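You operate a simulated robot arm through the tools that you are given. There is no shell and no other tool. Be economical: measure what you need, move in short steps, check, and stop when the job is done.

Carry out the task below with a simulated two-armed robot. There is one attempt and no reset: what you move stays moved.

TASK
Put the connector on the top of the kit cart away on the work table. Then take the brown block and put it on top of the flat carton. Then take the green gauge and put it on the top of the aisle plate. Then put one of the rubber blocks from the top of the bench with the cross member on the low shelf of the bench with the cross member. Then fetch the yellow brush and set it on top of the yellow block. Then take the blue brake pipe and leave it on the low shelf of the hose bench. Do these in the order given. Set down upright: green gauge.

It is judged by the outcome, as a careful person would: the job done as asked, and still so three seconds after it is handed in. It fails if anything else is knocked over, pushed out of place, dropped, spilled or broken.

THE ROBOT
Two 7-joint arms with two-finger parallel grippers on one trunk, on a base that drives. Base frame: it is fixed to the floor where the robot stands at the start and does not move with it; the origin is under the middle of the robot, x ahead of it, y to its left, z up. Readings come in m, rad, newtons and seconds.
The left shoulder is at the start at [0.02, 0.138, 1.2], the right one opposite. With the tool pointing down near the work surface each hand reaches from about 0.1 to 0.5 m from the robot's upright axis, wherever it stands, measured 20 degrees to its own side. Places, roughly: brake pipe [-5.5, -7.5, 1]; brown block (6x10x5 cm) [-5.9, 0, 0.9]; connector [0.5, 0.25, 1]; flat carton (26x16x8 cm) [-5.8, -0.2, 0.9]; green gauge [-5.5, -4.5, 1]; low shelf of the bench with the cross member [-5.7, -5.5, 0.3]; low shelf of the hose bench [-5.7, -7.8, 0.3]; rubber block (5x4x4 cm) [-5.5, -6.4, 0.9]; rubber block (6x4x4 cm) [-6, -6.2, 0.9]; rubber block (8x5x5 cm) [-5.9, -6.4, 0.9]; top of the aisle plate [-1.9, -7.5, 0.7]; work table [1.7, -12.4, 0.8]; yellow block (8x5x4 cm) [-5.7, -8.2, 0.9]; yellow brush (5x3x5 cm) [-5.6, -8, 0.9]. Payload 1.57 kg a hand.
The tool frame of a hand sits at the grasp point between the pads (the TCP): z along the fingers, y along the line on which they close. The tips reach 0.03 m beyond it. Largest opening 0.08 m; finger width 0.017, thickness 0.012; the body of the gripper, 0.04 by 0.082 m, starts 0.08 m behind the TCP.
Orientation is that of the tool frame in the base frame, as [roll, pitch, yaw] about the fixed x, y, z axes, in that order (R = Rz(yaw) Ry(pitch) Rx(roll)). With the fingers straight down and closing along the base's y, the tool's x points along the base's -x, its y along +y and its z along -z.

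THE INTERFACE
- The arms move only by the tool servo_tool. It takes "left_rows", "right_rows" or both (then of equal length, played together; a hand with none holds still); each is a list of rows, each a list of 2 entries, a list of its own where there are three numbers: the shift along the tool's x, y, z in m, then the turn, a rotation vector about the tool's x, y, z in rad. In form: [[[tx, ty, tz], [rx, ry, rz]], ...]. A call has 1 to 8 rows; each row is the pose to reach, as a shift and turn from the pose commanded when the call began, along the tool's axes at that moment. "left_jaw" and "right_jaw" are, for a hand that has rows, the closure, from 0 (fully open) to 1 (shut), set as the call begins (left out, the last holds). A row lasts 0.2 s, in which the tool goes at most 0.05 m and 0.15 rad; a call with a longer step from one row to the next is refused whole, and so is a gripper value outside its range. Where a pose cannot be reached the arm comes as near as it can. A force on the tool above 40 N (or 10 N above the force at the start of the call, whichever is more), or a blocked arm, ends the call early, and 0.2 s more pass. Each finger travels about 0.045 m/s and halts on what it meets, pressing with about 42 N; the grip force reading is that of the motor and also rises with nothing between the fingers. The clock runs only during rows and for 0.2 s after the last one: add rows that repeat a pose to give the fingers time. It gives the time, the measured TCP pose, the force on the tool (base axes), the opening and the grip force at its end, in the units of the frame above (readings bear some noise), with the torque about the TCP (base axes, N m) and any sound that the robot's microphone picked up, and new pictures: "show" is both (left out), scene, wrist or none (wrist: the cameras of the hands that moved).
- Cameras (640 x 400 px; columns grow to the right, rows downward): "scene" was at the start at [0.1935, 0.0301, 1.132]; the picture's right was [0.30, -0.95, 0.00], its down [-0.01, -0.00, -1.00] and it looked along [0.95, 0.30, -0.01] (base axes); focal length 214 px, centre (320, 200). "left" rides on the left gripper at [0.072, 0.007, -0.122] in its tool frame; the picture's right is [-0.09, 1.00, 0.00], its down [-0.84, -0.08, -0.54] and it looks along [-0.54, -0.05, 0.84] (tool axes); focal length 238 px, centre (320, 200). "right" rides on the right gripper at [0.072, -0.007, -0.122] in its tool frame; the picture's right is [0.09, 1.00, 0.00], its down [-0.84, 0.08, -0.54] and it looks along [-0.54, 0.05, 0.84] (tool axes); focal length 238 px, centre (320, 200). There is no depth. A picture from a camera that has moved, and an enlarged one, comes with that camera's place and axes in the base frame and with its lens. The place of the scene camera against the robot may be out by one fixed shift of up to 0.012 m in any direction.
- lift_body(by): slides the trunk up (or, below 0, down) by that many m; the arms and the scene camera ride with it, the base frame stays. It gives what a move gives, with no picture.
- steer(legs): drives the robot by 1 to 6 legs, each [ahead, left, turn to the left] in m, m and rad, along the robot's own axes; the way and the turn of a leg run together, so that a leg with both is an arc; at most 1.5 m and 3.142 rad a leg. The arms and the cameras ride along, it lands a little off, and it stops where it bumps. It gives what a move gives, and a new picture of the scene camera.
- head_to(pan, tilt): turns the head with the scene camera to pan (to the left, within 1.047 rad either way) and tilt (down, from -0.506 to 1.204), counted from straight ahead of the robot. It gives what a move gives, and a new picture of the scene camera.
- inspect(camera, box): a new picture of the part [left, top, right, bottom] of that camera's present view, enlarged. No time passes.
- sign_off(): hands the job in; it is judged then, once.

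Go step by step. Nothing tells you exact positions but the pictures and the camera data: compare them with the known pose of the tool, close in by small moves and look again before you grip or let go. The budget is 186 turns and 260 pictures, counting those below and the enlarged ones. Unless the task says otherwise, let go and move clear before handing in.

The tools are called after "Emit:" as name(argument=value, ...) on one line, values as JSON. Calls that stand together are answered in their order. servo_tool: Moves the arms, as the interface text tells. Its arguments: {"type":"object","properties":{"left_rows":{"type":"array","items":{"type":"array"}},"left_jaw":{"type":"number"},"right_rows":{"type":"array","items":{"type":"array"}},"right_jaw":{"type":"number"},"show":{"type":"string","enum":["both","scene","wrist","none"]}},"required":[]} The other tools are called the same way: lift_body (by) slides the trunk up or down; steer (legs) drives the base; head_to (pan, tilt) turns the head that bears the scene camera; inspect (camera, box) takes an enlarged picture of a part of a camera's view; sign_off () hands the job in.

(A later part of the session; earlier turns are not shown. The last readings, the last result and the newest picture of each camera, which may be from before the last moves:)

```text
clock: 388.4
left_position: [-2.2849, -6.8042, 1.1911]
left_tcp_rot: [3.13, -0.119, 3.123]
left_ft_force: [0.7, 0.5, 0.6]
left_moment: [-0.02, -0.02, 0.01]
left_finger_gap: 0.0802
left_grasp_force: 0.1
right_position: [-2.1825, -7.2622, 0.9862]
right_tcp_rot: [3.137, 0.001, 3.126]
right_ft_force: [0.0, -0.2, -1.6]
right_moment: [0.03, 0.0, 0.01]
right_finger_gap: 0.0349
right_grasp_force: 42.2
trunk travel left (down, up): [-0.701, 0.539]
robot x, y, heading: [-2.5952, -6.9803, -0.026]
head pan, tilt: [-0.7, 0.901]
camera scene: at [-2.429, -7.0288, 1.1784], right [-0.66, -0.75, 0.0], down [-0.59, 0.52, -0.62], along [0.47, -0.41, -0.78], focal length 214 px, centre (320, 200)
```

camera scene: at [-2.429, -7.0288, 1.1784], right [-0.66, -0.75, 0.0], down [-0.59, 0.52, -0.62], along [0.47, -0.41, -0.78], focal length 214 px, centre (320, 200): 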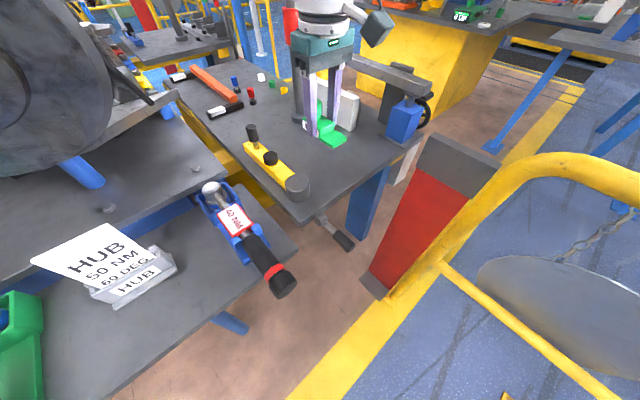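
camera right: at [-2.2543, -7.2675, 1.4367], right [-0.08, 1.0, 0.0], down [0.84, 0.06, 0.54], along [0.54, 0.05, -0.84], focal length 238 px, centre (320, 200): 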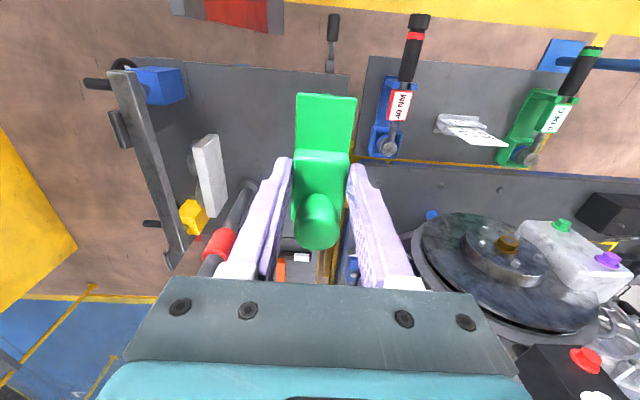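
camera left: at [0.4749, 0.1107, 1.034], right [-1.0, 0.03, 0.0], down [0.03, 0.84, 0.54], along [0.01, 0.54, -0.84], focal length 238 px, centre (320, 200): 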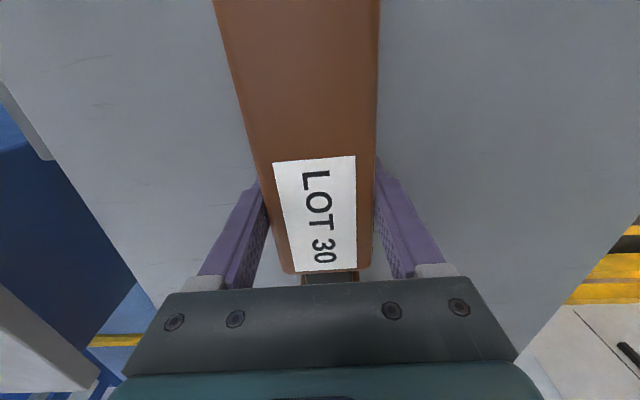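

With the trunk lowered nothing is near overhead. I retry a small move forward and to the right.

Emit:
steer(legs=[[0.08, 0, 0.024], [0, -0.05, 0]])

```text
clock: 390.0
left_position: [-2.2083, -6.8451, 1.1922]
left_tcp_rot: [3.13, -0.119, -3.134]
left_ft_force: [0.2, -0.4, 0.9]
left_moment: [0.02, -0.02, -0.01]
left_finger_gap: 0.0801
left_grasp_force: 0.1
right_position: [-2.0943, -7.3011, 0.9855]
right_tcp_rot: [3.137, 0.001, -3.132]
right_ft_force: [0.9, 0.2, -0.6]
right_moment: [-0.01, 0.0, -0.01]
right_finger_gap: 0.0348
right_grasp_force: 41.8
trunk travel left (down, up): [-0.701, 0.539]
robot x, y, heading: [-2.5102, -7.0315, 0.002]
head pan, tilt: [-0.7, 0.901]
camera scene: at [-2.3472, -7.0747, 1.1783], right [-0.64, -0.77, 0.0], down [-0.6, 0.5, -0.62], along [0.48, -0.4, -0.78], focal length 214 px, centre (320, 200)
```

scene: 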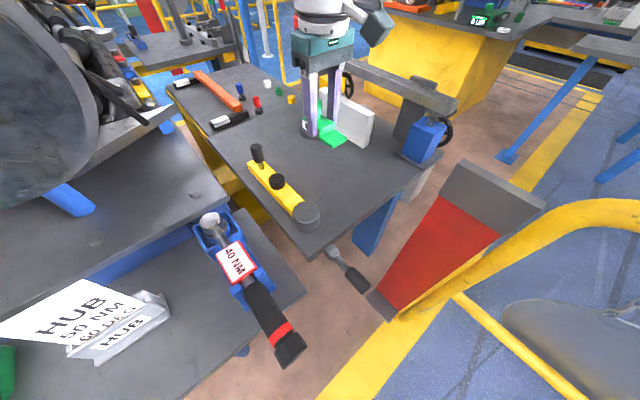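

Emit:
steer(legs=[[0.05, 0, 0]])

Emit:
servo_tool(right_rows=[[[0, -0.03, 0.015], [0, 0, 0]], [[0, -0.06, 0.03], [0, 0, 0]], [[0, -0.085, 0.045], [0, 0, 0]]])

```text
clock: 390.9
left_position: [-2.1586, -6.8442, 1.1905]
left_tcp_rot: [3.128, -0.118, -3.135]
left_ft_force: [0.4, 0.0, 0.4]
left_moment: [0.0, -0.02, -0.04]
left_finger_gap: 0.08
left_grasp_force: 0.1
right_position: [-2.0443, -7.3024, 0.9851]
right_tcp_rot: [3.137, 0.001, -3.132]
right_ft_force: [0.3, -0.4, -0.9]
right_moment: [-0.01, 0.03, 0.01]
right_finger_gap: 0.0352
right_grasp_force: 42.2
trunk travel left (down, up): [-0.701, 0.539]
robot x, y, heading: [-2.463, -7.0329, -0.002]
head pan, tilt: [-0.7, 0.901]
camera scene: at [-2.2971, -7.0746, 1.1783], right [-0.64, -0.77, 0.0], down [-0.6, 0.5, -0.62], along [0.48, -0.4, -0.78], focal length 214 px, centre (320, 200)
```

scene: 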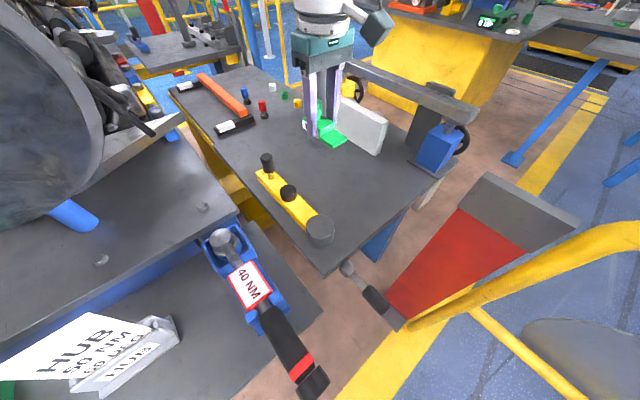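

```text
clock: 391.8
left_position: [-2.1583, -6.8466, 1.1907]
left_tcp_rot: [3.128, -0.119, -3.135]
left_ft_force: [-0.7, -0.1, -0.3]
left_moment: [0.01, -0.01, 0.0]
left_finger_gap: 0.0799
left_grasp_force: 0.1
right_position: [-2.0446, -7.3525, 0.9618]
right_tcp_rot: [3.138, 0.004, -3.131]
right_ft_force: [0.4, -0.4, -1.5]
right_moment: [0.02, -0.01, 0.0]
right_finger_gap: 0.035
right_grasp_force: 41.5
right hand out of reach, approached as far as the arm can: row 2, 3
trunk travel left (down, up): [-0.701, 0.539]
robot x, y, heading: [-2.4607, -7.0285, 0.002]
head pan, tilt: [-0.7, 0.901]
camera scene: at [-2.2971, -7.0746, 1.1783], right [-0.64, -0.77, 0.0], down [-0.6, 0.5, -0.62], along [0.48, -0.4, -0.78], focal length 214 px, centre (320, 200)
camera right: at [-2.1171, -7.3597, 1.0827], right [-0.1, 0.99, 0.0], down [0.83, 0.08, 0.54], along [0.54, 0.06, -0.84], focal length 238 px, centre (320, 200)
```

scene: 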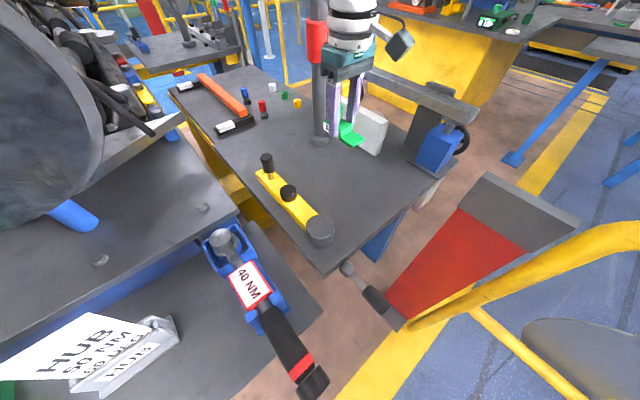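
right: 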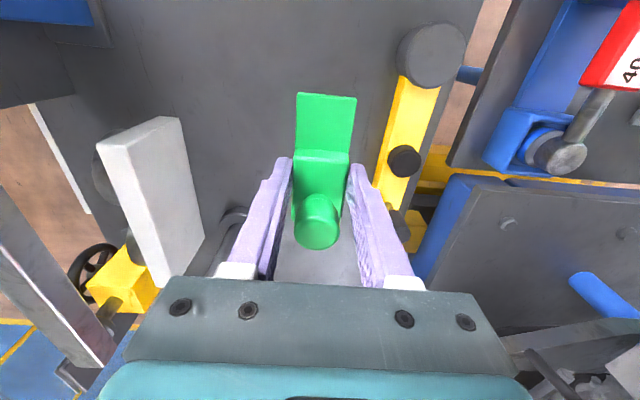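

The gauge is over a free spot. Before lowering I check the right elbow against the red panel.

Emit:
head_to(pan=-1.047, tilt=0.45)

```text
clock: 392.6
left_position: [-2.158, -6.8456, 1.1909]
left_tcp_rot: [3.129, -0.118, -3.135]
left_ft_force: [0.0, 0.7, 0.0]
left_moment: [0.02, 0.01, -0.02]
left_finger_gap: 0.08
left_grasp_force: 0.1
right_position: [-2.0447, -7.351, 0.9609]
right_tcp_rot: [3.139, 0.001, -3.133]
right_ft_force: [0.0, -0.1, -1.1]
right_moment: [0.01, 0.0, 0.02]
right_finger_gap: 0.0352
right_grasp_force: 41.9
trunk travel left (down, up): [-0.701, 0.539]
robot x, y, heading: [-2.4633, -7.0283, 0.007]
head pan, tilt: [-1.047, 0.45]
camera scene: at [-2.3088, -7.1056, 1.2166], right [-0.86, -0.5, 0.0], down [-0.22, 0.38, -0.9], along [0.45, -0.78, -0.44], focal length 214 px, centre (320, 200)
```

scene: 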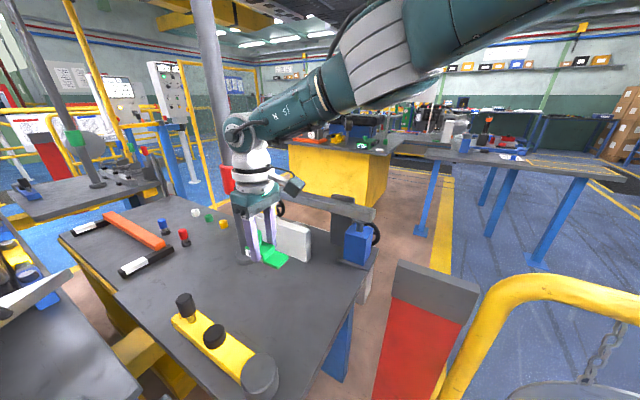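

The elbow will pass above the panel (top ≈0.93). I lower the trunk in stages.

Emit:
lift_body(by=-0.15)

Emit:
inspect(camera="scene", box=[100, 80, 500, 330])

```text
clock: 394.4
left_position: [-2.159, -6.8451, 1.0421]
left_tcp_rot: [3.129, -0.119, -3.136]
left_ft_force: [-0.5, -0.3, -0.2]
left_moment: [0.0, -0.01, 0.0]
left_finger_gap: 0.0799
left_grasp_force: 0.1
right_position: [-2.0444, -7.3519, 0.8108]
right_tcp_rot: [3.14, 0.005, -3.133]
right_ft_force: [0.2, 0.4, -1.2]
right_moment: [0.0, 0.04, 0.01]
right_finger_gap: 0.0349
right_grasp_force: 42.1
trunk travel left (down, up): [-0.551, 0.689]
robot x, y, heading: [-2.4583, -7.0287, -0.0]
head pan, tilt: [-1.047, 0.45]
```

```text
1.60 times, centred on (300, 205) of scene
camera zoom: at [-2.3088, -7.1056, 1.0667], right [-0.87, -0.5, 0.0], down [-0.22, 0.38, -0.9], along [0.45, -0.78, -0.44], focal length 343 px, centre (352, 192)
```

zoom: 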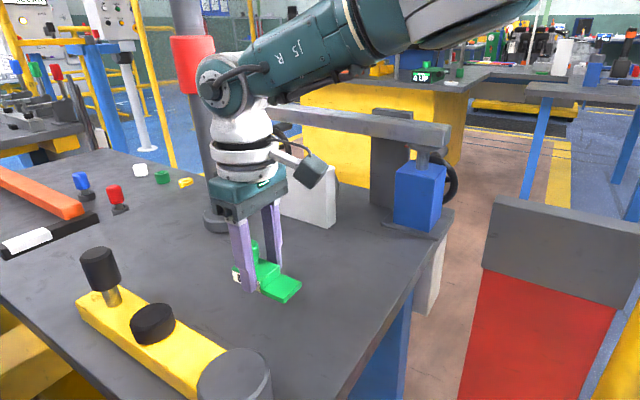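

Emit:
lift_body(by=-0.03)

Emit:
lift_body(by=-0.008)

Emit:
inspect(camera="scene", box=[180, 130, 380, 290])

```text
clock: 395.1
left_position: [-2.1576, -6.8455, 1.0107]
left_tcp_rot: [3.129, -0.119, -3.135]
left_ft_force: [-0.2, 0.2, -0.2]
left_moment: [0.02, 0.05, 0.04]
left_finger_gap: 0.0802
left_grasp_force: 0.1
right_position: [-2.0451, -7.3528, 0.7805]
right_tcp_rot: [3.14, 0.004, -3.134]
right_ft_force: [-0.2, 0.1, -0.5]
right_moment: [-0.02, 0.0, 0.01]
right_finger_gap: 0.0349
right_grasp_force: 41.8
trunk travel left (down, up): [-0.521, 0.719]
robot x, y, heading: [-2.4635, -7.0311, 0.004]
head pan, tilt: [-1.047, 0.45]
```

```text
clock: 395.7
left_position: [-2.1585, -6.8459, 1.0035]
left_tcp_rot: [3.131, -0.118, -3.136]
left_ft_force: [0.4, -0.4, 0.4]
left_moment: [0.03, 0.01, -0.02]
left_finger_gap: 0.08
left_grasp_force: 0.1
right_position: [-2.0423, -7.3526, 0.7749]
right_tcp_rot: [3.136, 0.002, -3.134]
right_ft_force: [-9.5, 5.0, 32.0]
right_moment: [0.02, 0.61, -0.14]
right_finger_gap: 0.0347
right_grasp_force: 41.8
trunk travel left (down, up): [-0.513, 0.727]
robot x, y, heading: [-2.461, -7.0272, 0.003]
head pan, tilt: [-1.047, 0.45]
```

```text
2.50 times, centred on (280, 210) of scene
camera zoom: at [-2.3086, -7.1064, 1.0294], right [-0.87, -0.5, 0.0], down [-0.22, 0.38, -0.9], along [0.45, -0.78, -0.43], focal length 536 px, centre (420, 175)
```

zoom: 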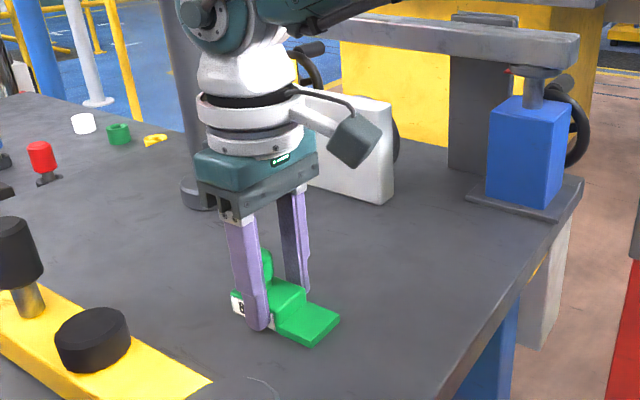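

Contact with the plate. I ease off 3 mm, open and raise.

Emit:
lift_body(by=0.004)

Emit:
servo_tool(right_rows=[[[0, 0, 0], [0, 0, 0]], [[0, 0, 0], [0, 0, 0]], [[0, 0, 0], [0, 0, 0]], [[0, 0, 0], [0, 0, 0]], [[0, 0, 0], [0, 0, 0]]], right_jaw=0, show="none")

Emit:
lift_body(by=0.2)

Emit:
inspect(camera="scene", box=[100, 150, 420, 350])

```text
clock: 396.2
left_position: [-2.1578, -6.8457, 1.0068]
left_tcp_rot: [3.13, -0.12, -3.135]
left_ft_force: [0.6, -0.3, -0.3]
left_moment: [-0.01, 0.02, -0.01]
left_finger_gap: 0.08
left_grasp_force: 0.1
right_position: [-2.0435, -7.3529, 0.7752]
right_tcp_rot: [3.138, 0.003, -3.132]
right_ft_force: [0.6, 0.6, -1.1]
right_moment: [0.0, 0.0, -0.01]
right_finger_gap: 0.0349
right_grasp_force: 42.3
trunk travel left (down, up): [-0.517, 0.723]
robot x, y, heading: [-2.4637, -7.0307, -0.001]
head pan, tilt: [-1.047, 0.45]
```

```text
clock: 397.4
left_position: [-2.1575, -6.8456, 1.0082]
left_tcp_rot: [3.129, -0.12, -3.136]
left_ft_force: [-0.7, -0.1, 0.3]
left_moment: [-0.02, 0.01, 0.01]
left_finger_gap: 0.08
left_grasp_force: 0.1
right_position: [-2.0447, -7.3527, 0.7764]
right_tcp_rot: [3.138, 0.003, -3.136]
right_ft_force: [-0.1, -0.3, 0.2]
right_moment: [0.03, -0.02, 0.01]
right_finger_gap: 0.0802
right_grasp_force: 0.0
trunk travel left (down, up): [-0.517, 0.723]
robot x, y, heading: [-2.4606, -7.0277, -0.002]
head pan, tilt: [-1.047, 0.45]
```

```text
clock: 399.6
left_position: [-2.1587, -6.8457, 1.2081]
left_tcp_rot: [3.13, -0.119, -3.136]
left_ft_force: [0.1, -0.5, -0.9]
left_moment: [0.0, -0.01, -0.03]
left_finger_gap: 0.0801
left_grasp_force: 0.1
right_position: [-2.0449, -7.3508, 0.9766]
right_tcp_rot: [3.136, 0.001, -3.133]
right_ft_force: [-0.3, -0.3, -0.2]
right_moment: [0.0, 0.01, 0.0]
right_finger_gap: 0.08
right_grasp_force: 0.0
trunk travel left (down, up): [-0.717, 0.523]
robot x, y, heading: [-2.4624, -7.0298, -0.002]
head pan, tilt: [-1.047, 0.45]
```

```text
2.00 times, centred on (260, 250) of scene
camera zoom: at [-2.3088, -7.1056, 1.2326], right [-0.87, -0.5, 0.0], down [-0.22, 0.38, -0.9], along [0.45, -0.78, -0.44], focal length 429 px, centre (440, 100)
```

zoom: 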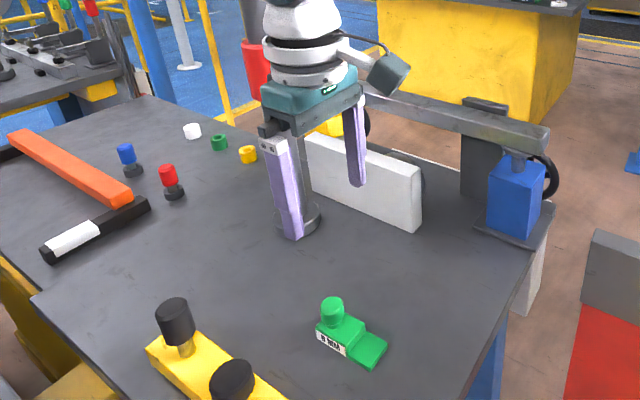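

The gauge stands upright on the aisle plate. I pull the right hand in and back out to the aisle, then head to the bench with the cross member.

Emit:
servo_tool(right_rows=[[[0.01, 0.03, -0.03], [0, 0, 0]], [[0.02, 0.06, -0.06], [0, 0, 0]], [[0.03, 0.1, -0.09], [0, 0, 0]], [[0.04, 0.14, -0.12], [0, 0, 0]]], show="none")

Emit:
head_to(pan=0.0, tilt=0.3)

Emit:
steer(legs=[[-1.0, 0, 0], [-0.8, 0, 0], [0, 0, 3.14]])

```text
refused: row 3 steps farther than a row can; nothing moved
```

```text
clock: 400.9
left_position: [-2.1584, -6.8461, 1.2074]
left_tcp_rot: [3.131, -0.119, -3.136]
left_ft_force: [0.1, 0.5, 0.9]
left_moment: [0.02, -0.04, -0.01]
left_finger_gap: 0.0799
left_grasp_force: 0.0
right_position: [-2.0445, -7.3509, 0.9767]
right_tcp_rot: [3.137, 0.005, -3.133]
right_ft_force: [-0.2, 0.0, 0.4]
right_moment: [0.0, 0.0, 0.02]
right_finger_gap: 0.0799
right_grasp_force: 0.0
trunk travel left (down, up): [-0.717, 0.523]
robot x, y, heading: [-2.4616, -7.0325, 0.006]
head pan, tilt: [0.0, 0.3]
camera scene: at [-2.2615, -7.0261, 1.2466], right [0.0, -1.0, 0.0], down [-0.3, 0.0, -0.96], along [0.96, 0.0, -0.3], focal length 214 px, centre (320, 200)
```

scene: 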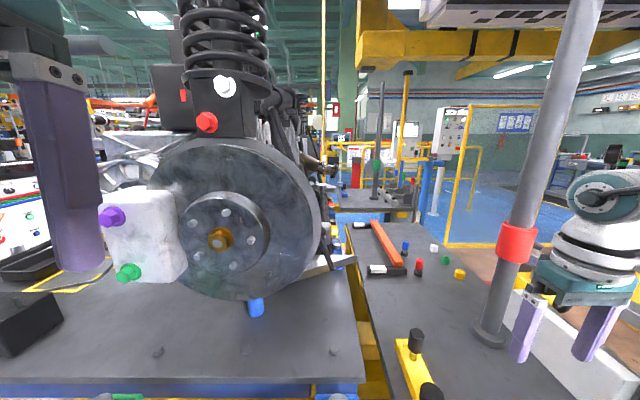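

```text
clock: 417.3
left_position: [-4.5706, -7.1932, 1.206]
left_tcp_rot: [3.129, -0.119, -0.027]
left_ft_force: [0.3, 0.1, 0.5]
left_moment: [0.02, 0.0, 0.02]
left_finger_gap: 0.08
left_grasp_force: 0.0
right_position: [-4.6677, -6.6826, 0.9767]
right_tcp_rot: [3.138, 0.002, -0.023]
right_ft_force: [0.2, 0.0, -0.5]
right_moment: [0.01, -0.01, 0.0]
right_finger_gap: 0.08
right_grasp_force: 0.0
trunk travel left (down, up): [-0.717, 0.523]
robot x, y, heading: [-4.2593, -7.0211, 3.111]
head pan, tilt: [0.0, 0.3]
camera scene: at [-4.4454, -7.0112, 1.2466], right [0.03, 1.0, 0.0], down [0.3, -0.01, -0.96], along [-0.95, 0.03, -0.3], focal length 214 px, centre (320, 200)
```

scene: 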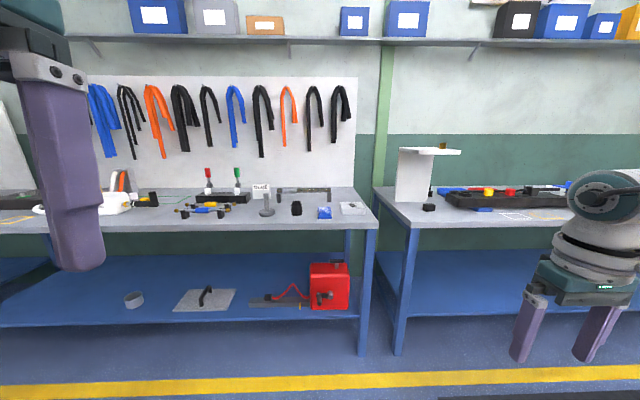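

The small black rubber block is near the front at the left end of the bench with the cross member. I drive up to it.

Emit:
steer(legs=[[0.5, -0.45, 0.03]])

Emit:
head_to(pan=-0.2, tilt=0.55)

Emit:
inspect(camera="scene", box=[160, 80, 480, 280])

```text
clock: 421.0
left_position: [-5.0563, -6.7458, 1.2082]
left_tcp_rot: [3.129, -0.119, 0.003]
left_ft_force: [0.0, -0.2, 0.2]
left_moment: [0.03, 0.0, -0.01]
left_finger_gap: 0.0799
left_grasp_force: 0.1
right_position: [-5.1688, -6.2405, 0.9762]
right_tcp_rot: [3.14, 0.001, 0.008]
right_ft_force: [0.3, 0.0, -0.1]
right_moment: [-0.01, 0.01, 0.04]
right_finger_gap: 0.0801
right_grasp_force: 0.2
trunk travel left (down, up): [-0.717, 0.523]
robot x, y, heading: [-4.7527, -6.563, 3.146]
head pan, tilt: [0.0, 0.3]
camera scene: at [-4.9375, -6.5622, 1.2466], right [0.0, 1.0, 0.0], down [0.3, 0.0, -0.96], along [-0.96, 0.0, -0.3], focal length 214 px, centre (320, 200)
```

scene: 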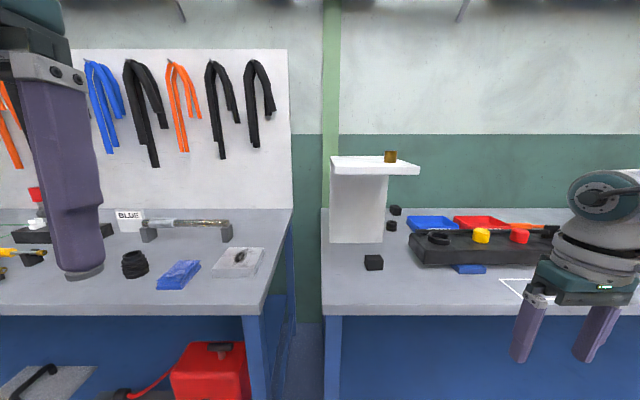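

```text
clock: 421.8
left_position: [-5.0572, -6.747, 1.2066]
left_tcp_rot: [3.129, -0.119, 0.005]
left_ft_force: [-0.5, -0.4, 0.0]
left_moment: [0.03, 0.0, -0.01]
left_finger_gap: 0.08
left_grasp_force: 0.0
right_position: [-5.169, -6.2412, 0.977]
right_tcp_rot: [3.137, 0.002, 0.006]
right_ft_force: [0.1, -0.9, 0.2]
right_moment: [0.01, -0.01, 0.0]
right_finger_gap: 0.0798
right_grasp_force: 0.0
trunk travel left (down, up): [-0.717, 0.523]
robot x, y, heading: [-4.7516, -6.5643, 3.147]
head pan, tilt: [-0.201, 0.55]
camera scene: at [-4.9321, -6.5443, 1.2237], right [0.2, 0.98, 0.0], down [0.51, -0.1, -0.85], along [-0.84, 0.17, -0.52], focal length 214 px, centre (320, 200)
```

scene: 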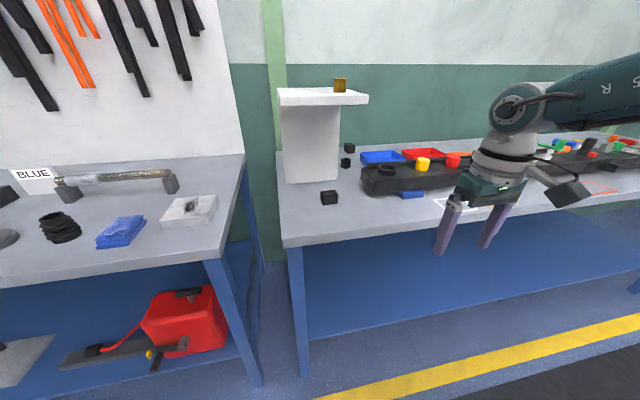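

```text
2.00 times, centred on (320, 180) of scene
camera zoom: at [-4.9321, -6.5443, 1.2237], right [0.2, 0.98, 0.0], down [0.51, -0.1, -0.85], along [-0.84, 0.17, -0.52], focal length 429 px, centre (320, 240)
```

zoom: 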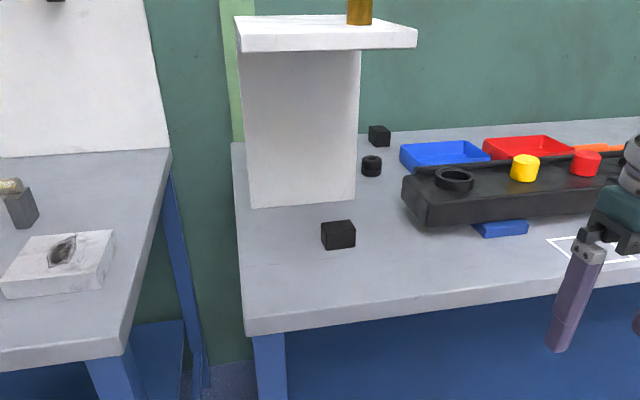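

I choose the front rubber block at about [-5.49, -6.40]. Since it must go onto the low shelf under the table top, I will grip it with the hand tilted well outward (~57°) and keep that tilt.

Emit:
steer(legs=[[0.17, -0.03, -0.005]])

Emit:
servo_tool(right_rows=[[[0, 0.03, -0.01], [0, -0.14, 0]], [[0, 0.055, -0.02], [0, -0.28, 0]], [[0, 0.08, -0.03], [0, -0.42, 0]], [[0, 0.11, -0.03], [0, -0.56, 0]], [[0, 0.14, -0.03], [0, -0.7, 0]], [[0, 0.165, -0.03], [0, -0.85, 0]], [[0, 0.19, -0.03], [0, -1.0, 0]]])

```text
clock: 423.2
left_position: [-5.2278, -6.7167, 1.207]
left_tcp_rot: [3.13, -0.119, 0.003]
left_ft_force: [0.8, 0.0, 0.3]
left_moment: [-0.03, 0.0, -0.04]
left_finger_gap: 0.0803
left_grasp_force: 0.0
right_position: [-5.3395, -6.2084, 0.9764]
right_tcp_rot: [3.138, 0.003, 0.004]
right_ft_force: [-0.3, 0.4, 0.5]
right_moment: [-0.01, -0.03, 0.03]
right_finger_gap: 0.08
right_grasp_force: 0.1
trunk travel left (down, up): [-0.717, 0.523]
robot x, y, heading: [-4.9222, -6.5345, 3.135]
head pan, tilt: [-0.201, 0.55]
camera scene: at [-5.1029, -6.5135, 1.2236], right [0.2, 0.98, 0.0], down [0.51, -0.11, -0.85], along [-0.83, 0.17, -0.52], focal length 214 px, centre (320, 200)
```

scene: 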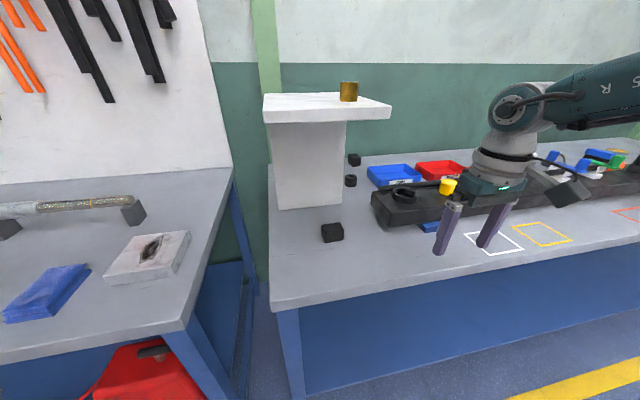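

```text
clock: 424.8
left_position: [-5.229, -6.7168, 1.2072]
left_tcp_rot: [3.129, -0.119, 0.003]
left_ft_force: [0.6, 0.3, -0.8]
left_moment: [-0.02, 0.02, 0.0]
left_finger_gap: 0.0798
left_grasp_force: 0.1
right_position: [-5.3319, -6.4202, 1.0057]
right_tcp_rot: [3.065, 0.756, -0.051]
right_ft_force: [-0.6, -0.7, -0.3]
right_moment: [0.05, -0.01, 0.01]
right_finger_gap: 0.08
right_grasp_force: 0.1
right hand out of reach, approached as far as the arm can: row 6, 7
trunk travel left (down, up): [-0.717, 0.523]
robot x, y, heading: [-4.924, -6.5346, 3.141]
head pan, tilt: [-0.201, 0.55]
camera scene: at [-5.1032, -6.5144, 1.2237], right [0.2, 0.98, 0.0], down [0.51, -0.11, -0.85], along [-0.84, 0.17, -0.52], focal length 214 px, centre (320, 200)
camera right: at [-5.197, -6.4113, 1.0444], right [0.07, -1.0, -0.01], down [-0.24, -0.02, 0.97], along [-0.97, -0.07, -0.24], focal length 238 px, centre (320, 200)
```

scene: 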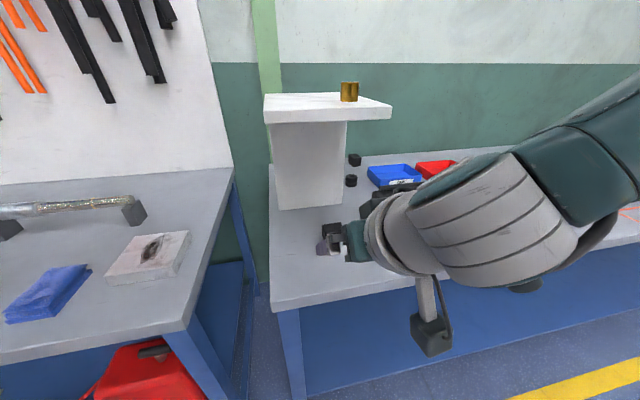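
right: 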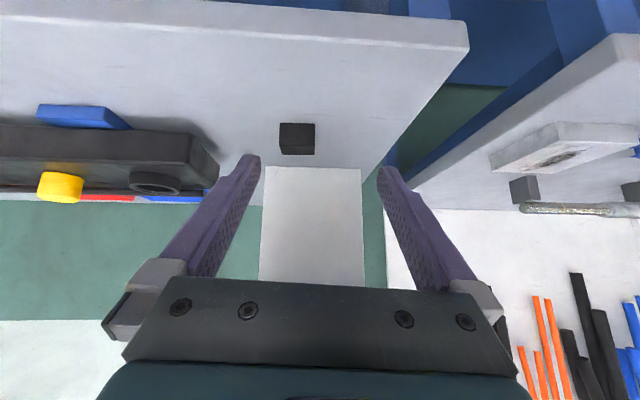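

I extend the hand forward with the tilt increased.

Emit:
servo_tool(right_rows=[[[-0.013, -0.005, 0.022], [0.01, -0.06, -0.009]], [[-0.026, -0.01, 0.045], [0.02, -0.125, -0.018]], [[-0.039, -0.015, 0.067], [0.03, -0.19, -0.027]], [[-0.052, -0.02, 0.09], [0.043, -0.25, -0.036]]])

```text
clock: 425.8
left_position: [-5.2293, -6.7167, 1.2064]
left_tcp_rot: [3.13, -0.117, 0.001]
left_ft_force: [-0.1, 0.0, 0.5]
left_moment: [0.02, -0.03, -0.01]
left_finger_gap: 0.0801
left_grasp_force: 0.0
right_position: [-5.4392, -6.4292, 0.9902]
right_tcp_rot: [-3.138, 0.974, -0.013]
right_ft_force: [-0.1, 0.2, -1.2]
right_moment: [0.01, 0.0, -0.04]
right_finger_gap: 0.0802
right_grasp_force: 0.0
right hand out of reach, approached as far as the arm can: row 1, 2, 3, 4
trunk travel left (down, up): [-0.717, 0.523]
robot x, y, heading: [-4.9263, -6.5315, 3.139]
head pan, tilt: [-0.201, 0.55]
camera scene: at [-5.1029, -6.5134, 1.2237], right [0.2, 0.98, 0.0], down [0.51, -0.11, -0.85], along [-0.83, 0.17, -0.52], focal length 214 px, centre (320, 200)
camera right: at [-5.299, -6.4242, 0.9987], right [0.04, -1.0, -0.08], down [-0.02, -0.08, 1.0], along [-1.0, -0.03, -0.03], focal length 238 px, centre (320, 200)
```

scene: 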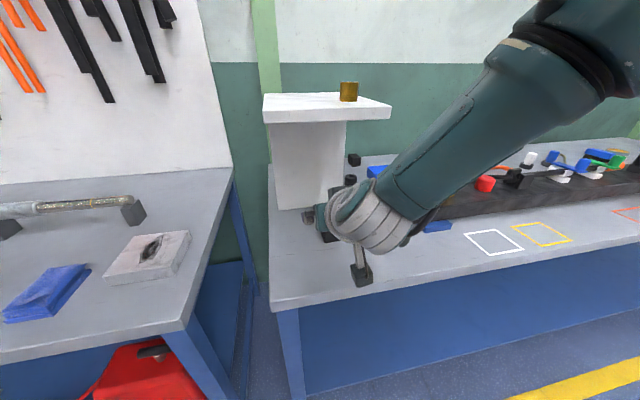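
right: 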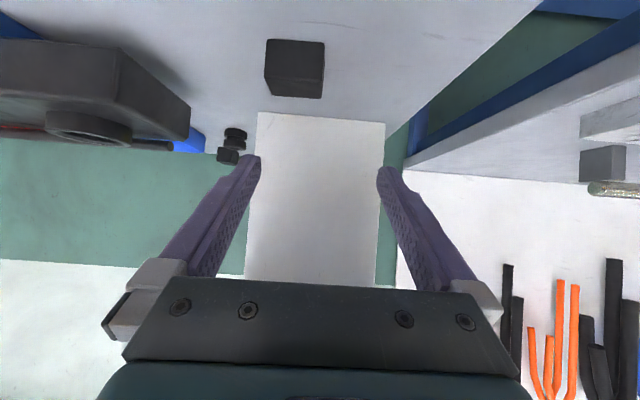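

The block is straight ahead-below of the hand at about [-5.507, -6.40]. I shift the base 3 cm right, lower the trunk, and then advance so the fingers pass on both sides of the block.

Emit:
steer(legs=[[0, -0.03, 0]])

Emit:
lift_body(by=-0.085)

Emit:
inspect(camera="right", box=[120, 0, 520, 250])

```text
clock: 426.7
left_position: [-5.2272, -6.6869, 1.2068]
left_tcp_rot: [3.128, -0.117, 0.003]
left_ft_force: [0.0, -0.5, -0.3]
left_moment: [0.0, -0.04, 0.02]
left_finger_gap: 0.0797
left_grasp_force: 0.0
right_position: [-5.4395, -6.398, 0.9904]
right_tcp_rot: [-3.139, 0.974, -0.011]
right_ft_force: [-0.1, -0.3, 0.5]
right_moment: [-0.04, 0.02, 0.0]
right_finger_gap: 0.0801
right_grasp_force: 0.0
trunk travel left (down, up): [-0.717, 0.523]
robot x, y, heading: [-4.9238, -6.5071, 3.135]
head pan, tilt: [-0.201, 0.55]
camera scene: at [-5.1029, -6.4835, 1.2236], right [0.2, 0.98, 0.0], down [0.51, -0.11, -0.85], along [-0.84, 0.17, -0.52], focal length 214 px, centre (320, 200)
```

scene: 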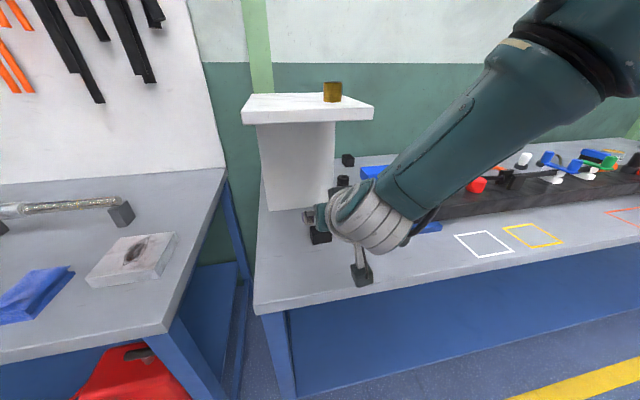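

```text
clock: 427.9
left_position: [-5.2275, -6.6871, 1.1222]
left_tcp_rot: [3.129, -0.119, 0.002]
left_ft_force: [0.3, 0.0, -0.2]
left_moment: [0.0, 0.0, 0.01]
left_finger_gap: 0.08
left_grasp_force: 0.1
right_position: [-5.4399, -6.399, 0.9043]
right_tcp_rot: [-3.136, 0.974, -0.013]
right_ft_force: [0.3, -0.7, 0.8]
right_moment: [0.01, -0.02, 0.0]
right_finger_gap: 0.0801
right_grasp_force: 0.0
trunk travel left (down, up): [-0.632, 0.608]
robot x, y, heading: [-4.9212, -6.5045, 3.14]
head pan, tilt: [-0.201, 0.55]
```

```text
1.60 times, centred on (320, 125) of right
camera zoom: at [-5.299, -6.3943, 0.9139], right [0.04, -1.0, -0.08], down [-0.02, -0.08, 1.0], along [-1.0, -0.03, -0.03], focal length 381 px, centre (320, 320)
```

zoom: 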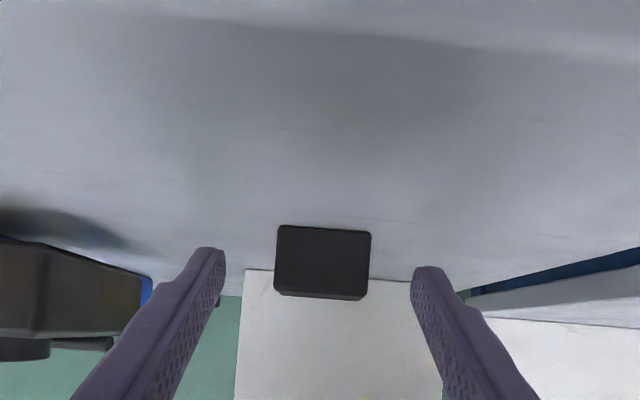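

Centred between the fingers, front face at x≈-5.50. I lower a bit more and advance 7.5 cm.

Emit:
lift_body(by=-0.015)

Emit:
steer(legs=[[0.07, 0, 0]])

Emit:
inspect(camera="right", box=[120, 50, 520, 300])

```text
clock: 428.5
left_position: [-5.2283, -6.6861, 1.1063]
left_tcp_rot: [3.128, -0.12, 0.001]
left_ft_force: [0.0, 0.2, -0.3]
left_moment: [-0.01, 0.01, 0.03]
left_finger_gap: 0.0802
left_grasp_force: 0.0
right_position: [-5.4395, -6.3996, 0.8911]
right_tcp_rot: [-3.137, 0.975, -0.012]
right_ft_force: [0.4, -0.1, 0.6]
right_moment: [0.01, 0.01, 0.0]
right_finger_gap: 0.0802
right_grasp_force: 0.0
trunk travel left (down, up): [-0.617, 0.623]
robot x, y, heading: [-4.9232, -6.5045, 3.14]
head pan, tilt: [-0.201, 0.55]
```

```text
clock: 429.5
left_position: [-5.2964, -6.6861, 1.107]
left_tcp_rot: [3.129, -0.118, 0.003]
left_ft_force: [0.5, -0.3, 0.6]
left_moment: [0.01, 0.01, 0.03]
left_finger_gap: 0.0797
left_grasp_force: 0.0
right_position: [-5.5076, -6.3982, 0.8901]
right_tcp_rot: [-3.139, 0.973, -0.012]
right_ft_force: [-0.5, 0.4, 0.5]
right_moment: [0.0, -0.03, 0.0]
right_finger_gap: 0.08
right_grasp_force: 0.1
trunk travel left (down, up): [-0.617, 0.623]
robot x, y, heading: [-4.9915, -6.5052, 3.133]
head pan, tilt: [-0.201, 0.55]
camera scene: at [-5.1718, -6.4833, 1.1237], right [0.2, 0.98, 0.0], down [0.51, -0.11, -0.85], along [-0.84, 0.17, -0.52], focal length 214 px, centre (320, 200)
```

scene: 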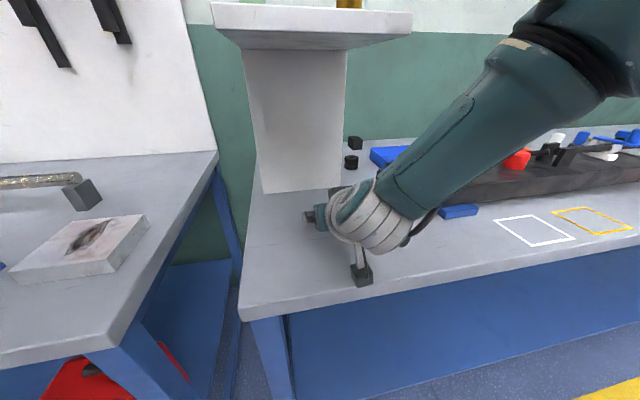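

```text
1.60 times, centred on (320, 175) of right
camera zoom: at [-5.3678, -6.3941, 0.8988], right [0.04, -1.0, -0.08], down [-0.02, -0.08, 1.0], along [-1.0, -0.03, -0.03], focal length 381 px, centre (320, 240)
```

zoom: 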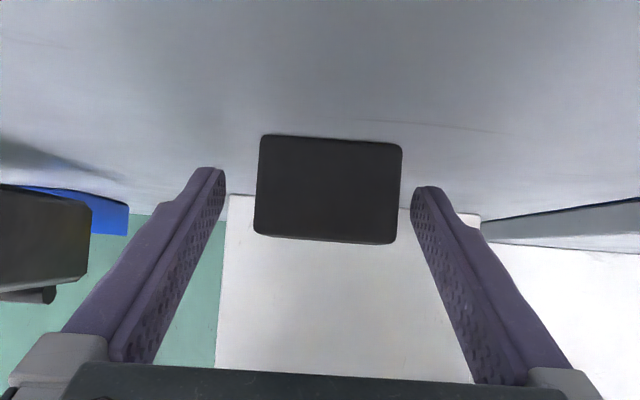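

Emit:
steer(legs=[[0.017, 0, 0]])

Emit:
servo_tool(right_rows=[[[0, 0, 0], [0, 0, 0]], [[0, 0, 0], [0, 0, 0]], [[0, 0, 0], [0, 0, 0]], [[0, 0, 0], [0, 0, 0]], [[0, 0, 0], [0, 0, 0]]], right_jaw=1, show="wrist")

```text
clock: 430.3
left_position: [-5.3138, -6.6862, 1.1071]
left_tcp_rot: [3.132, -0.118, 0.001]
left_ft_force: [0.7, 0.5, 0.4]
left_moment: [-0.03, -0.02, -0.01]
left_finger_gap: 0.0801
left_grasp_force: 0.0
right_position: [-5.5262, -6.3992, 0.8903]
right_tcp_rot: [-3.138, 0.977, -0.011]
right_ft_force: [-0.3, -0.4, 0.1]
right_moment: [0.01, 0.02, -0.03]
right_finger_gap: 0.0801
right_grasp_force: 0.1
trunk travel left (down, up): [-0.617, 0.623]
robot x, y, heading: [-5.0077, -6.5, 3.135]
head pan, tilt: [-0.201, 0.55]
camera scene: at [-5.189, -6.4833, 1.1237], right [0.2, 0.98, 0.0], down [0.51, -0.11, -0.85], along [-0.84, 0.17, -0.52], focal length 214 px, centre (320, 200)
```

scene: 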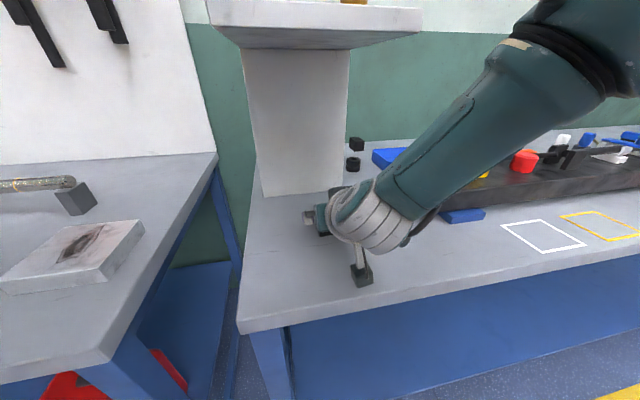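

```text
clock: 431.5
left_position: [-5.3135, -6.6856, 1.1066]
left_tcp_rot: [3.131, -0.118, 0.002]
left_ft_force: [0.8, 0.7, 0.0]
left_moment: [-0.02, -0.02, 0.03]
left_finger_gap: 0.08
left_grasp_force: 0.0
right_position: [-5.5254, -6.3992, 0.8901]
right_tcp_rot: [-3.14, 0.974, -0.012]
right_ft_force: [0.7, -0.6, 1.2]
right_moment: [-0.05, -0.02, 0.01]
right_finger_gap: 0.0497
right_grasp_force: 41.7
trunk travel left (down, up): [-0.617, 0.623]
robot x, y, heading: [-5.0058, -6.504, 3.141]
head pan, tilt: [-0.201, 0.55]
camera right: at [-5.3849, -6.3943, 0.8988], right [0.04, -1.0, -0.08], down [-0.02, -0.08, 1.0], along [-1.0, -0.03, -0.03], focal length 238 px, centre (320, 200)
```

right: 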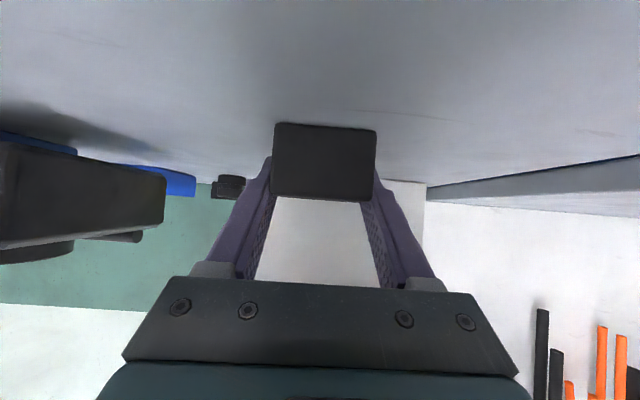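

Gripped. I lift, back off, and lower the trunk so the hand comes level with the low shelf.

Emit:
lift_body(by=0.06)

Emit:
steer(legs=[[-0.4, -0.2, 0]])

Emit:
lift_body(by=-0.38)

Emit:
head_to(pan=-0.2, tilt=0.4)

```text
clock: 432.5
left_position: [-5.3137, -6.6867, 1.1669]
left_tcp_rot: [3.13, -0.122, 0.0]
left_ft_force: [0.1, -0.1, -0.2]
left_moment: [-0.01, -0.03, 0.0]
left_finger_gap: 0.08
left_grasp_force: 0.0
right_position: [-5.5262, -6.3975, 0.9496]
right_tcp_rot: [-3.14, 0.971, -0.012]
right_ft_force: [-1.3, -1.1, 0.1]
right_moment: [-0.02, 0.01, 0.02]
right_finger_gap: 0.0495
right_grasp_force: 41.8
trunk travel left (down, up): [-0.677, 0.563]
robot x, y, heading: [-5.0114, -6.5019, 3.141]
head pan, tilt: [-0.201, 0.55]
```

```text
clock: 435.2
left_position: [-4.92, -6.4854, 1.1667]
left_tcp_rot: [3.132, -0.118, 0.008]
left_ft_force: [1.2, 0.6, 0.5]
left_moment: [0.02, -0.04, 0.0]
left_finger_gap: 0.0799
left_grasp_force: 0.0
right_position: [-5.1329, -6.1984, 0.9493]
right_tcp_rot: [-3.139, 0.973, -0.007]
right_ft_force: [1.2, -0.5, -0.7]
right_moment: [0.02, 0.03, 0.02]
right_finger_gap: 0.0491
right_grasp_force: 41.8
trunk travel left (down, up): [-0.677, 0.563]
robot x, y, heading: [-4.6175, -6.2992, -3.138]
head pan, tilt: [-0.201, 0.55]
camera scene: at [-4.7964, -6.2824, 1.1836], right [0.2, 0.98, 0.0], down [0.51, -0.1, -0.85], along [-0.84, 0.17, -0.52], focal length 214 px, centre (320, 200)
```

scene: 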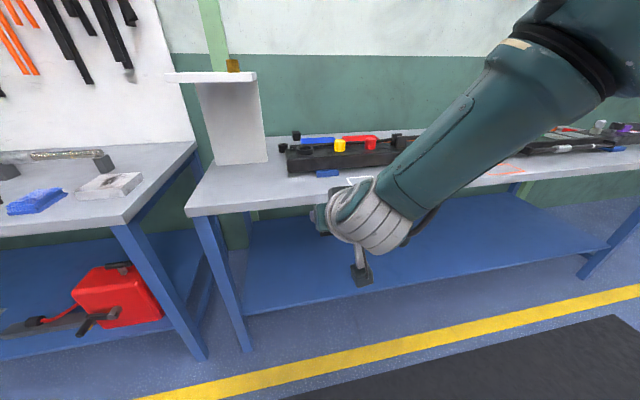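

```text
clock: 438.9
left_position: [-4.9205, -6.4862, 0.7874]
left_tcp_rot: [3.132, -0.119, 0.007]
left_ft_force: [0.8, 0.6, -0.4]
left_moment: [-0.01, -0.01, 0.01]
left_finger_gap: 0.0804
left_grasp_force: 0.1
right_position: [-5.1339, -6.1986, 0.5707]
right_tcp_rot: [-3.139, 0.973, -0.008]
right_ft_force: [0.5, 0.3, -0.8]
right_moment: [0.01, 0.0, -0.01]
right_finger_gap: 0.0489
right_grasp_force: 41.8
trunk travel left (down, up): [-0.297, 0.943]
robot x, y, heading: [-4.6169, -6.304, -3.137]
head pan, tilt: [-0.201, 0.55]
```

```text
clock: 439.6
left_position: [-4.9208, -6.4856, 0.7871]
left_tcp_rot: [3.131, -0.12, 0.007]
left_ft_force: [-0.3, 0.4, -0.2]
left_moment: [0.01, -0.02, -0.01]
left_finger_gap: 0.0802
left_grasp_force: 0.0
right_position: [-5.1339, -6.1994, 0.5691]
right_tcp_rot: [-3.139, 0.975, -0.007]
right_ft_force: [0.1, 0.1, -0.3]
right_moment: [0.03, 0.03, 0.0]
right_finger_gap: 0.0492
right_grasp_force: 42.3
trunk travel left (down, up): [-0.297, 0.943]
robot x, y, heading: [-4.6167, -6.3023, -3.135]
head pan, tilt: [-0.201, 0.4]
camera scene: at [-4.7991, -6.2818, 0.8173], right [0.2, 0.98, 0.0], down [0.38, -0.08, -0.92], along [-0.9, 0.18, -0.39], focal length 214 px, centre (320, 200)
```

scene: 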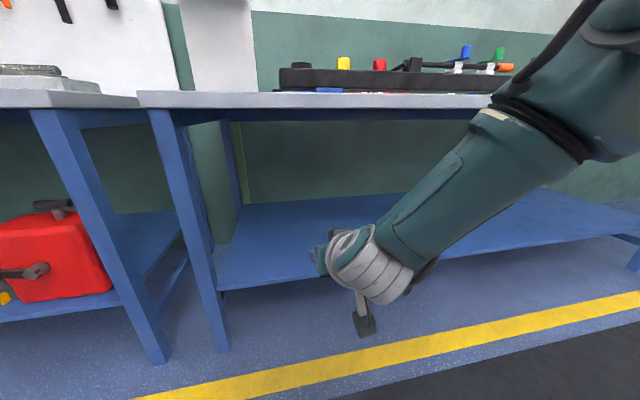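

The low shelf's front edge is at x≈-5.40, z≈0.26, and it is empty here. I lower further and drive the hand in over it.

Emit:
lift_body(by=-0.2)

Emit:
steer(legs=[[0.25, 0, 0]])

Emit:
inspect(camera="right", box=[0, 0, 640, 400])

```text
clock: 441.7
left_position: [-4.9198, -6.487, 0.5876]
left_tcp_rot: [3.13, -0.119, 0.006]
left_ft_force: [-0.3, 0.6, 0.5]
left_moment: [0.01, -0.01, -0.02]
left_finger_gap: 0.0799
left_grasp_force: 0.0
right_position: [-5.1344, -6.1996, 0.3692]
right_tcp_rot: [-3.139, 0.974, -0.007]
right_ft_force: [-0.5, 0.3, -0.9]
right_moment: [0.0, 0.02, -0.03]
right_finger_gap: 0.0492
right_grasp_force: 42.0
trunk travel left (down, up): [-0.097, 1.143]
robot x, y, heading: [-4.6154, -6.3045, -3.136]
head pan, tilt: [-0.201, 0.4]
```

```text
clock: 443.5
left_position: [-5.1686, -6.485, 0.5869]
left_tcp_rot: [3.131, -0.12, 0.002]
left_ft_force: [-0.1, -0.8, -0.1]
left_moment: [-0.01, 0.02, 0.0]
left_finger_gap: 0.0799
left_grasp_force: 0.0
right_position: [-5.3807, -6.1977, 0.3689]
right_tcp_rot: [-3.139, 0.972, -0.01]
right_ft_force: [-0.7, 0.3, -1.1]
right_moment: [0.02, 0.03, 0.03]
right_finger_gap: 0.0491
right_grasp_force: 42.5
trunk travel left (down, up): [-0.097, 1.143]
robot x, y, heading: [-4.8629, -6.303, -3.139]
head pan, tilt: [-0.201, 0.4]
camera scene: at [-5.0473, -6.2816, 0.6172], right [0.2, 0.98, 0.0], down [0.38, -0.08, -0.92], along [-0.9, 0.18, -0.39], focal length 214 px, centre (320, 200)
```

scene: 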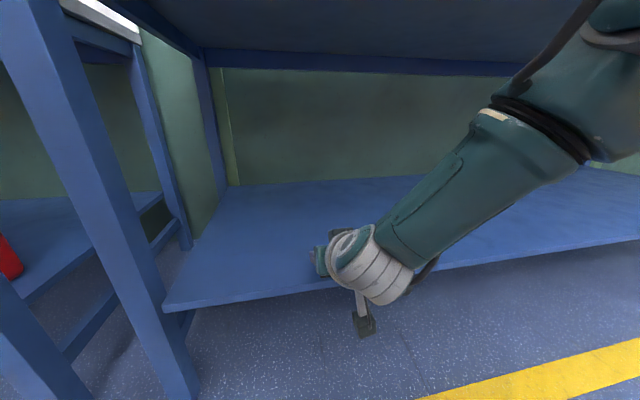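

```text
1.00 times, centred on (320, 200) of right (not enlarged: the box is as wide or as high as the picture)
camera zoom: at [-5.2404, -6.1935, 0.3783], right [0.04, -1.0, -0.08], down [-0.03, -0.08, 1.0], along [-1.0, -0.04, -0.03], focal length 238 px, centre (320, 200)
```

zoom: 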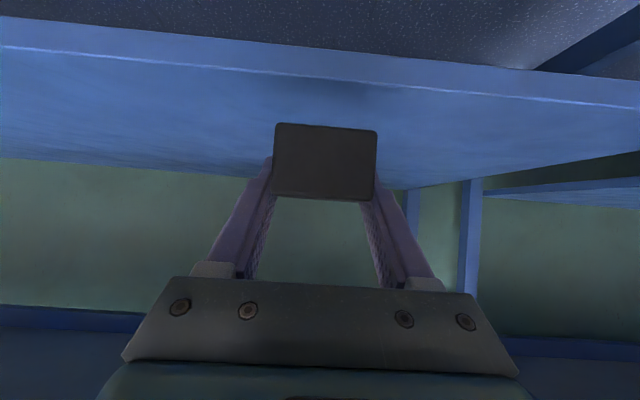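

Emit:
steer(legs=[[0.12, 0, 0]])

Emit:
lift_body(by=-0.04)

Emit:
inspect(camera="right", box=[120, 0, 520, 250])

```text
clock: 444.8
left_position: [-5.2845, -6.4854, 0.586]
left_tcp_rot: [3.131, -0.12, 0.003]
left_ft_force: [0.1, -0.7, -0.1]
left_moment: [0.01, 0.02, -0.03]
left_finger_gap: 0.0802
left_grasp_force: 0.0
right_position: [-5.4971, -6.1987, 0.369]
right_tcp_rot: [-3.139, 0.969, -0.009]
right_ft_force: [0.5, -0.4, -0.8]
right_moment: [-0.01, 0.01, -0.02]
right_finger_gap: 0.0489
right_grasp_force: 41.7
trunk travel left (down, up): [-0.097, 1.143]
robot x, y, heading: [-4.9811, -6.3035, -3.14]
head pan, tilt: [-0.201, 0.4]
camera scene: at [-5.1637, -6.2818, 0.6171], right [0.2, 0.98, 0.0], down [0.38, -0.08, -0.92], along [-0.9, 0.18, -0.39], focal length 214 px, centre (320, 200)
```

scene: 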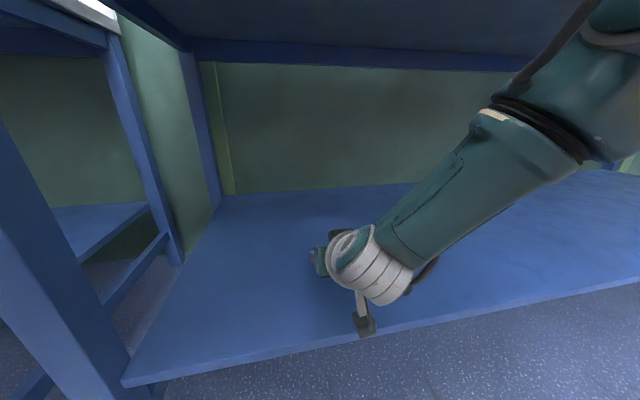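

```text
clock: 445.6
left_position: [-5.2858, -6.4849, 0.5481]
left_tcp_rot: [3.131, -0.121, 0.005]
left_ft_force: [-0.9, 0.1, -0.1]
left_moment: [0.01, -0.03, 0.02]
left_finger_gap: 0.0802
left_grasp_force: 0.2
right_position: [-5.4982, -6.1992, 0.3297]
right_tcp_rot: [-3.139, 0.973, -0.009]
right_ft_force: [5.5, 0.7, 10.8]
right_moment: [-0.29, -0.22, 0.12]
right_finger_gap: 0.049
right_grasp_force: 42.1
trunk travel left (down, up): [-0.057, 1.183]
robot x, y, heading: [-4.9852, -6.3038, -3.137]
head pan, tilt: [-0.201, 0.4]
```

```text
1.60 times, centred on (320, 125) of right
camera zoom: at [-5.3577, -6.1938, 0.3388], right [0.04, -1.0, -0.08], down [-0.02, -0.08, 1.0], along [-1.0, -0.04, -0.03], focal length 381 px, centre (320, 320)
```

zoom: 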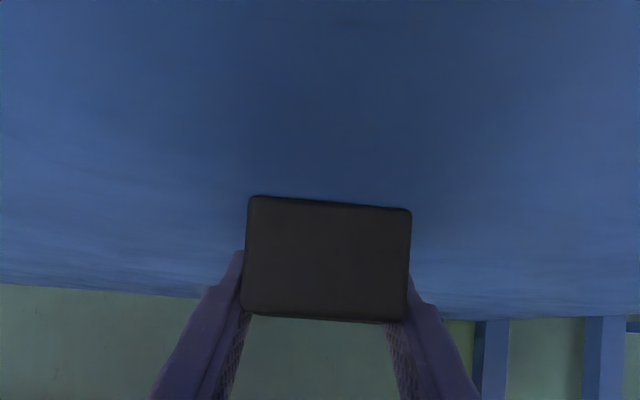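

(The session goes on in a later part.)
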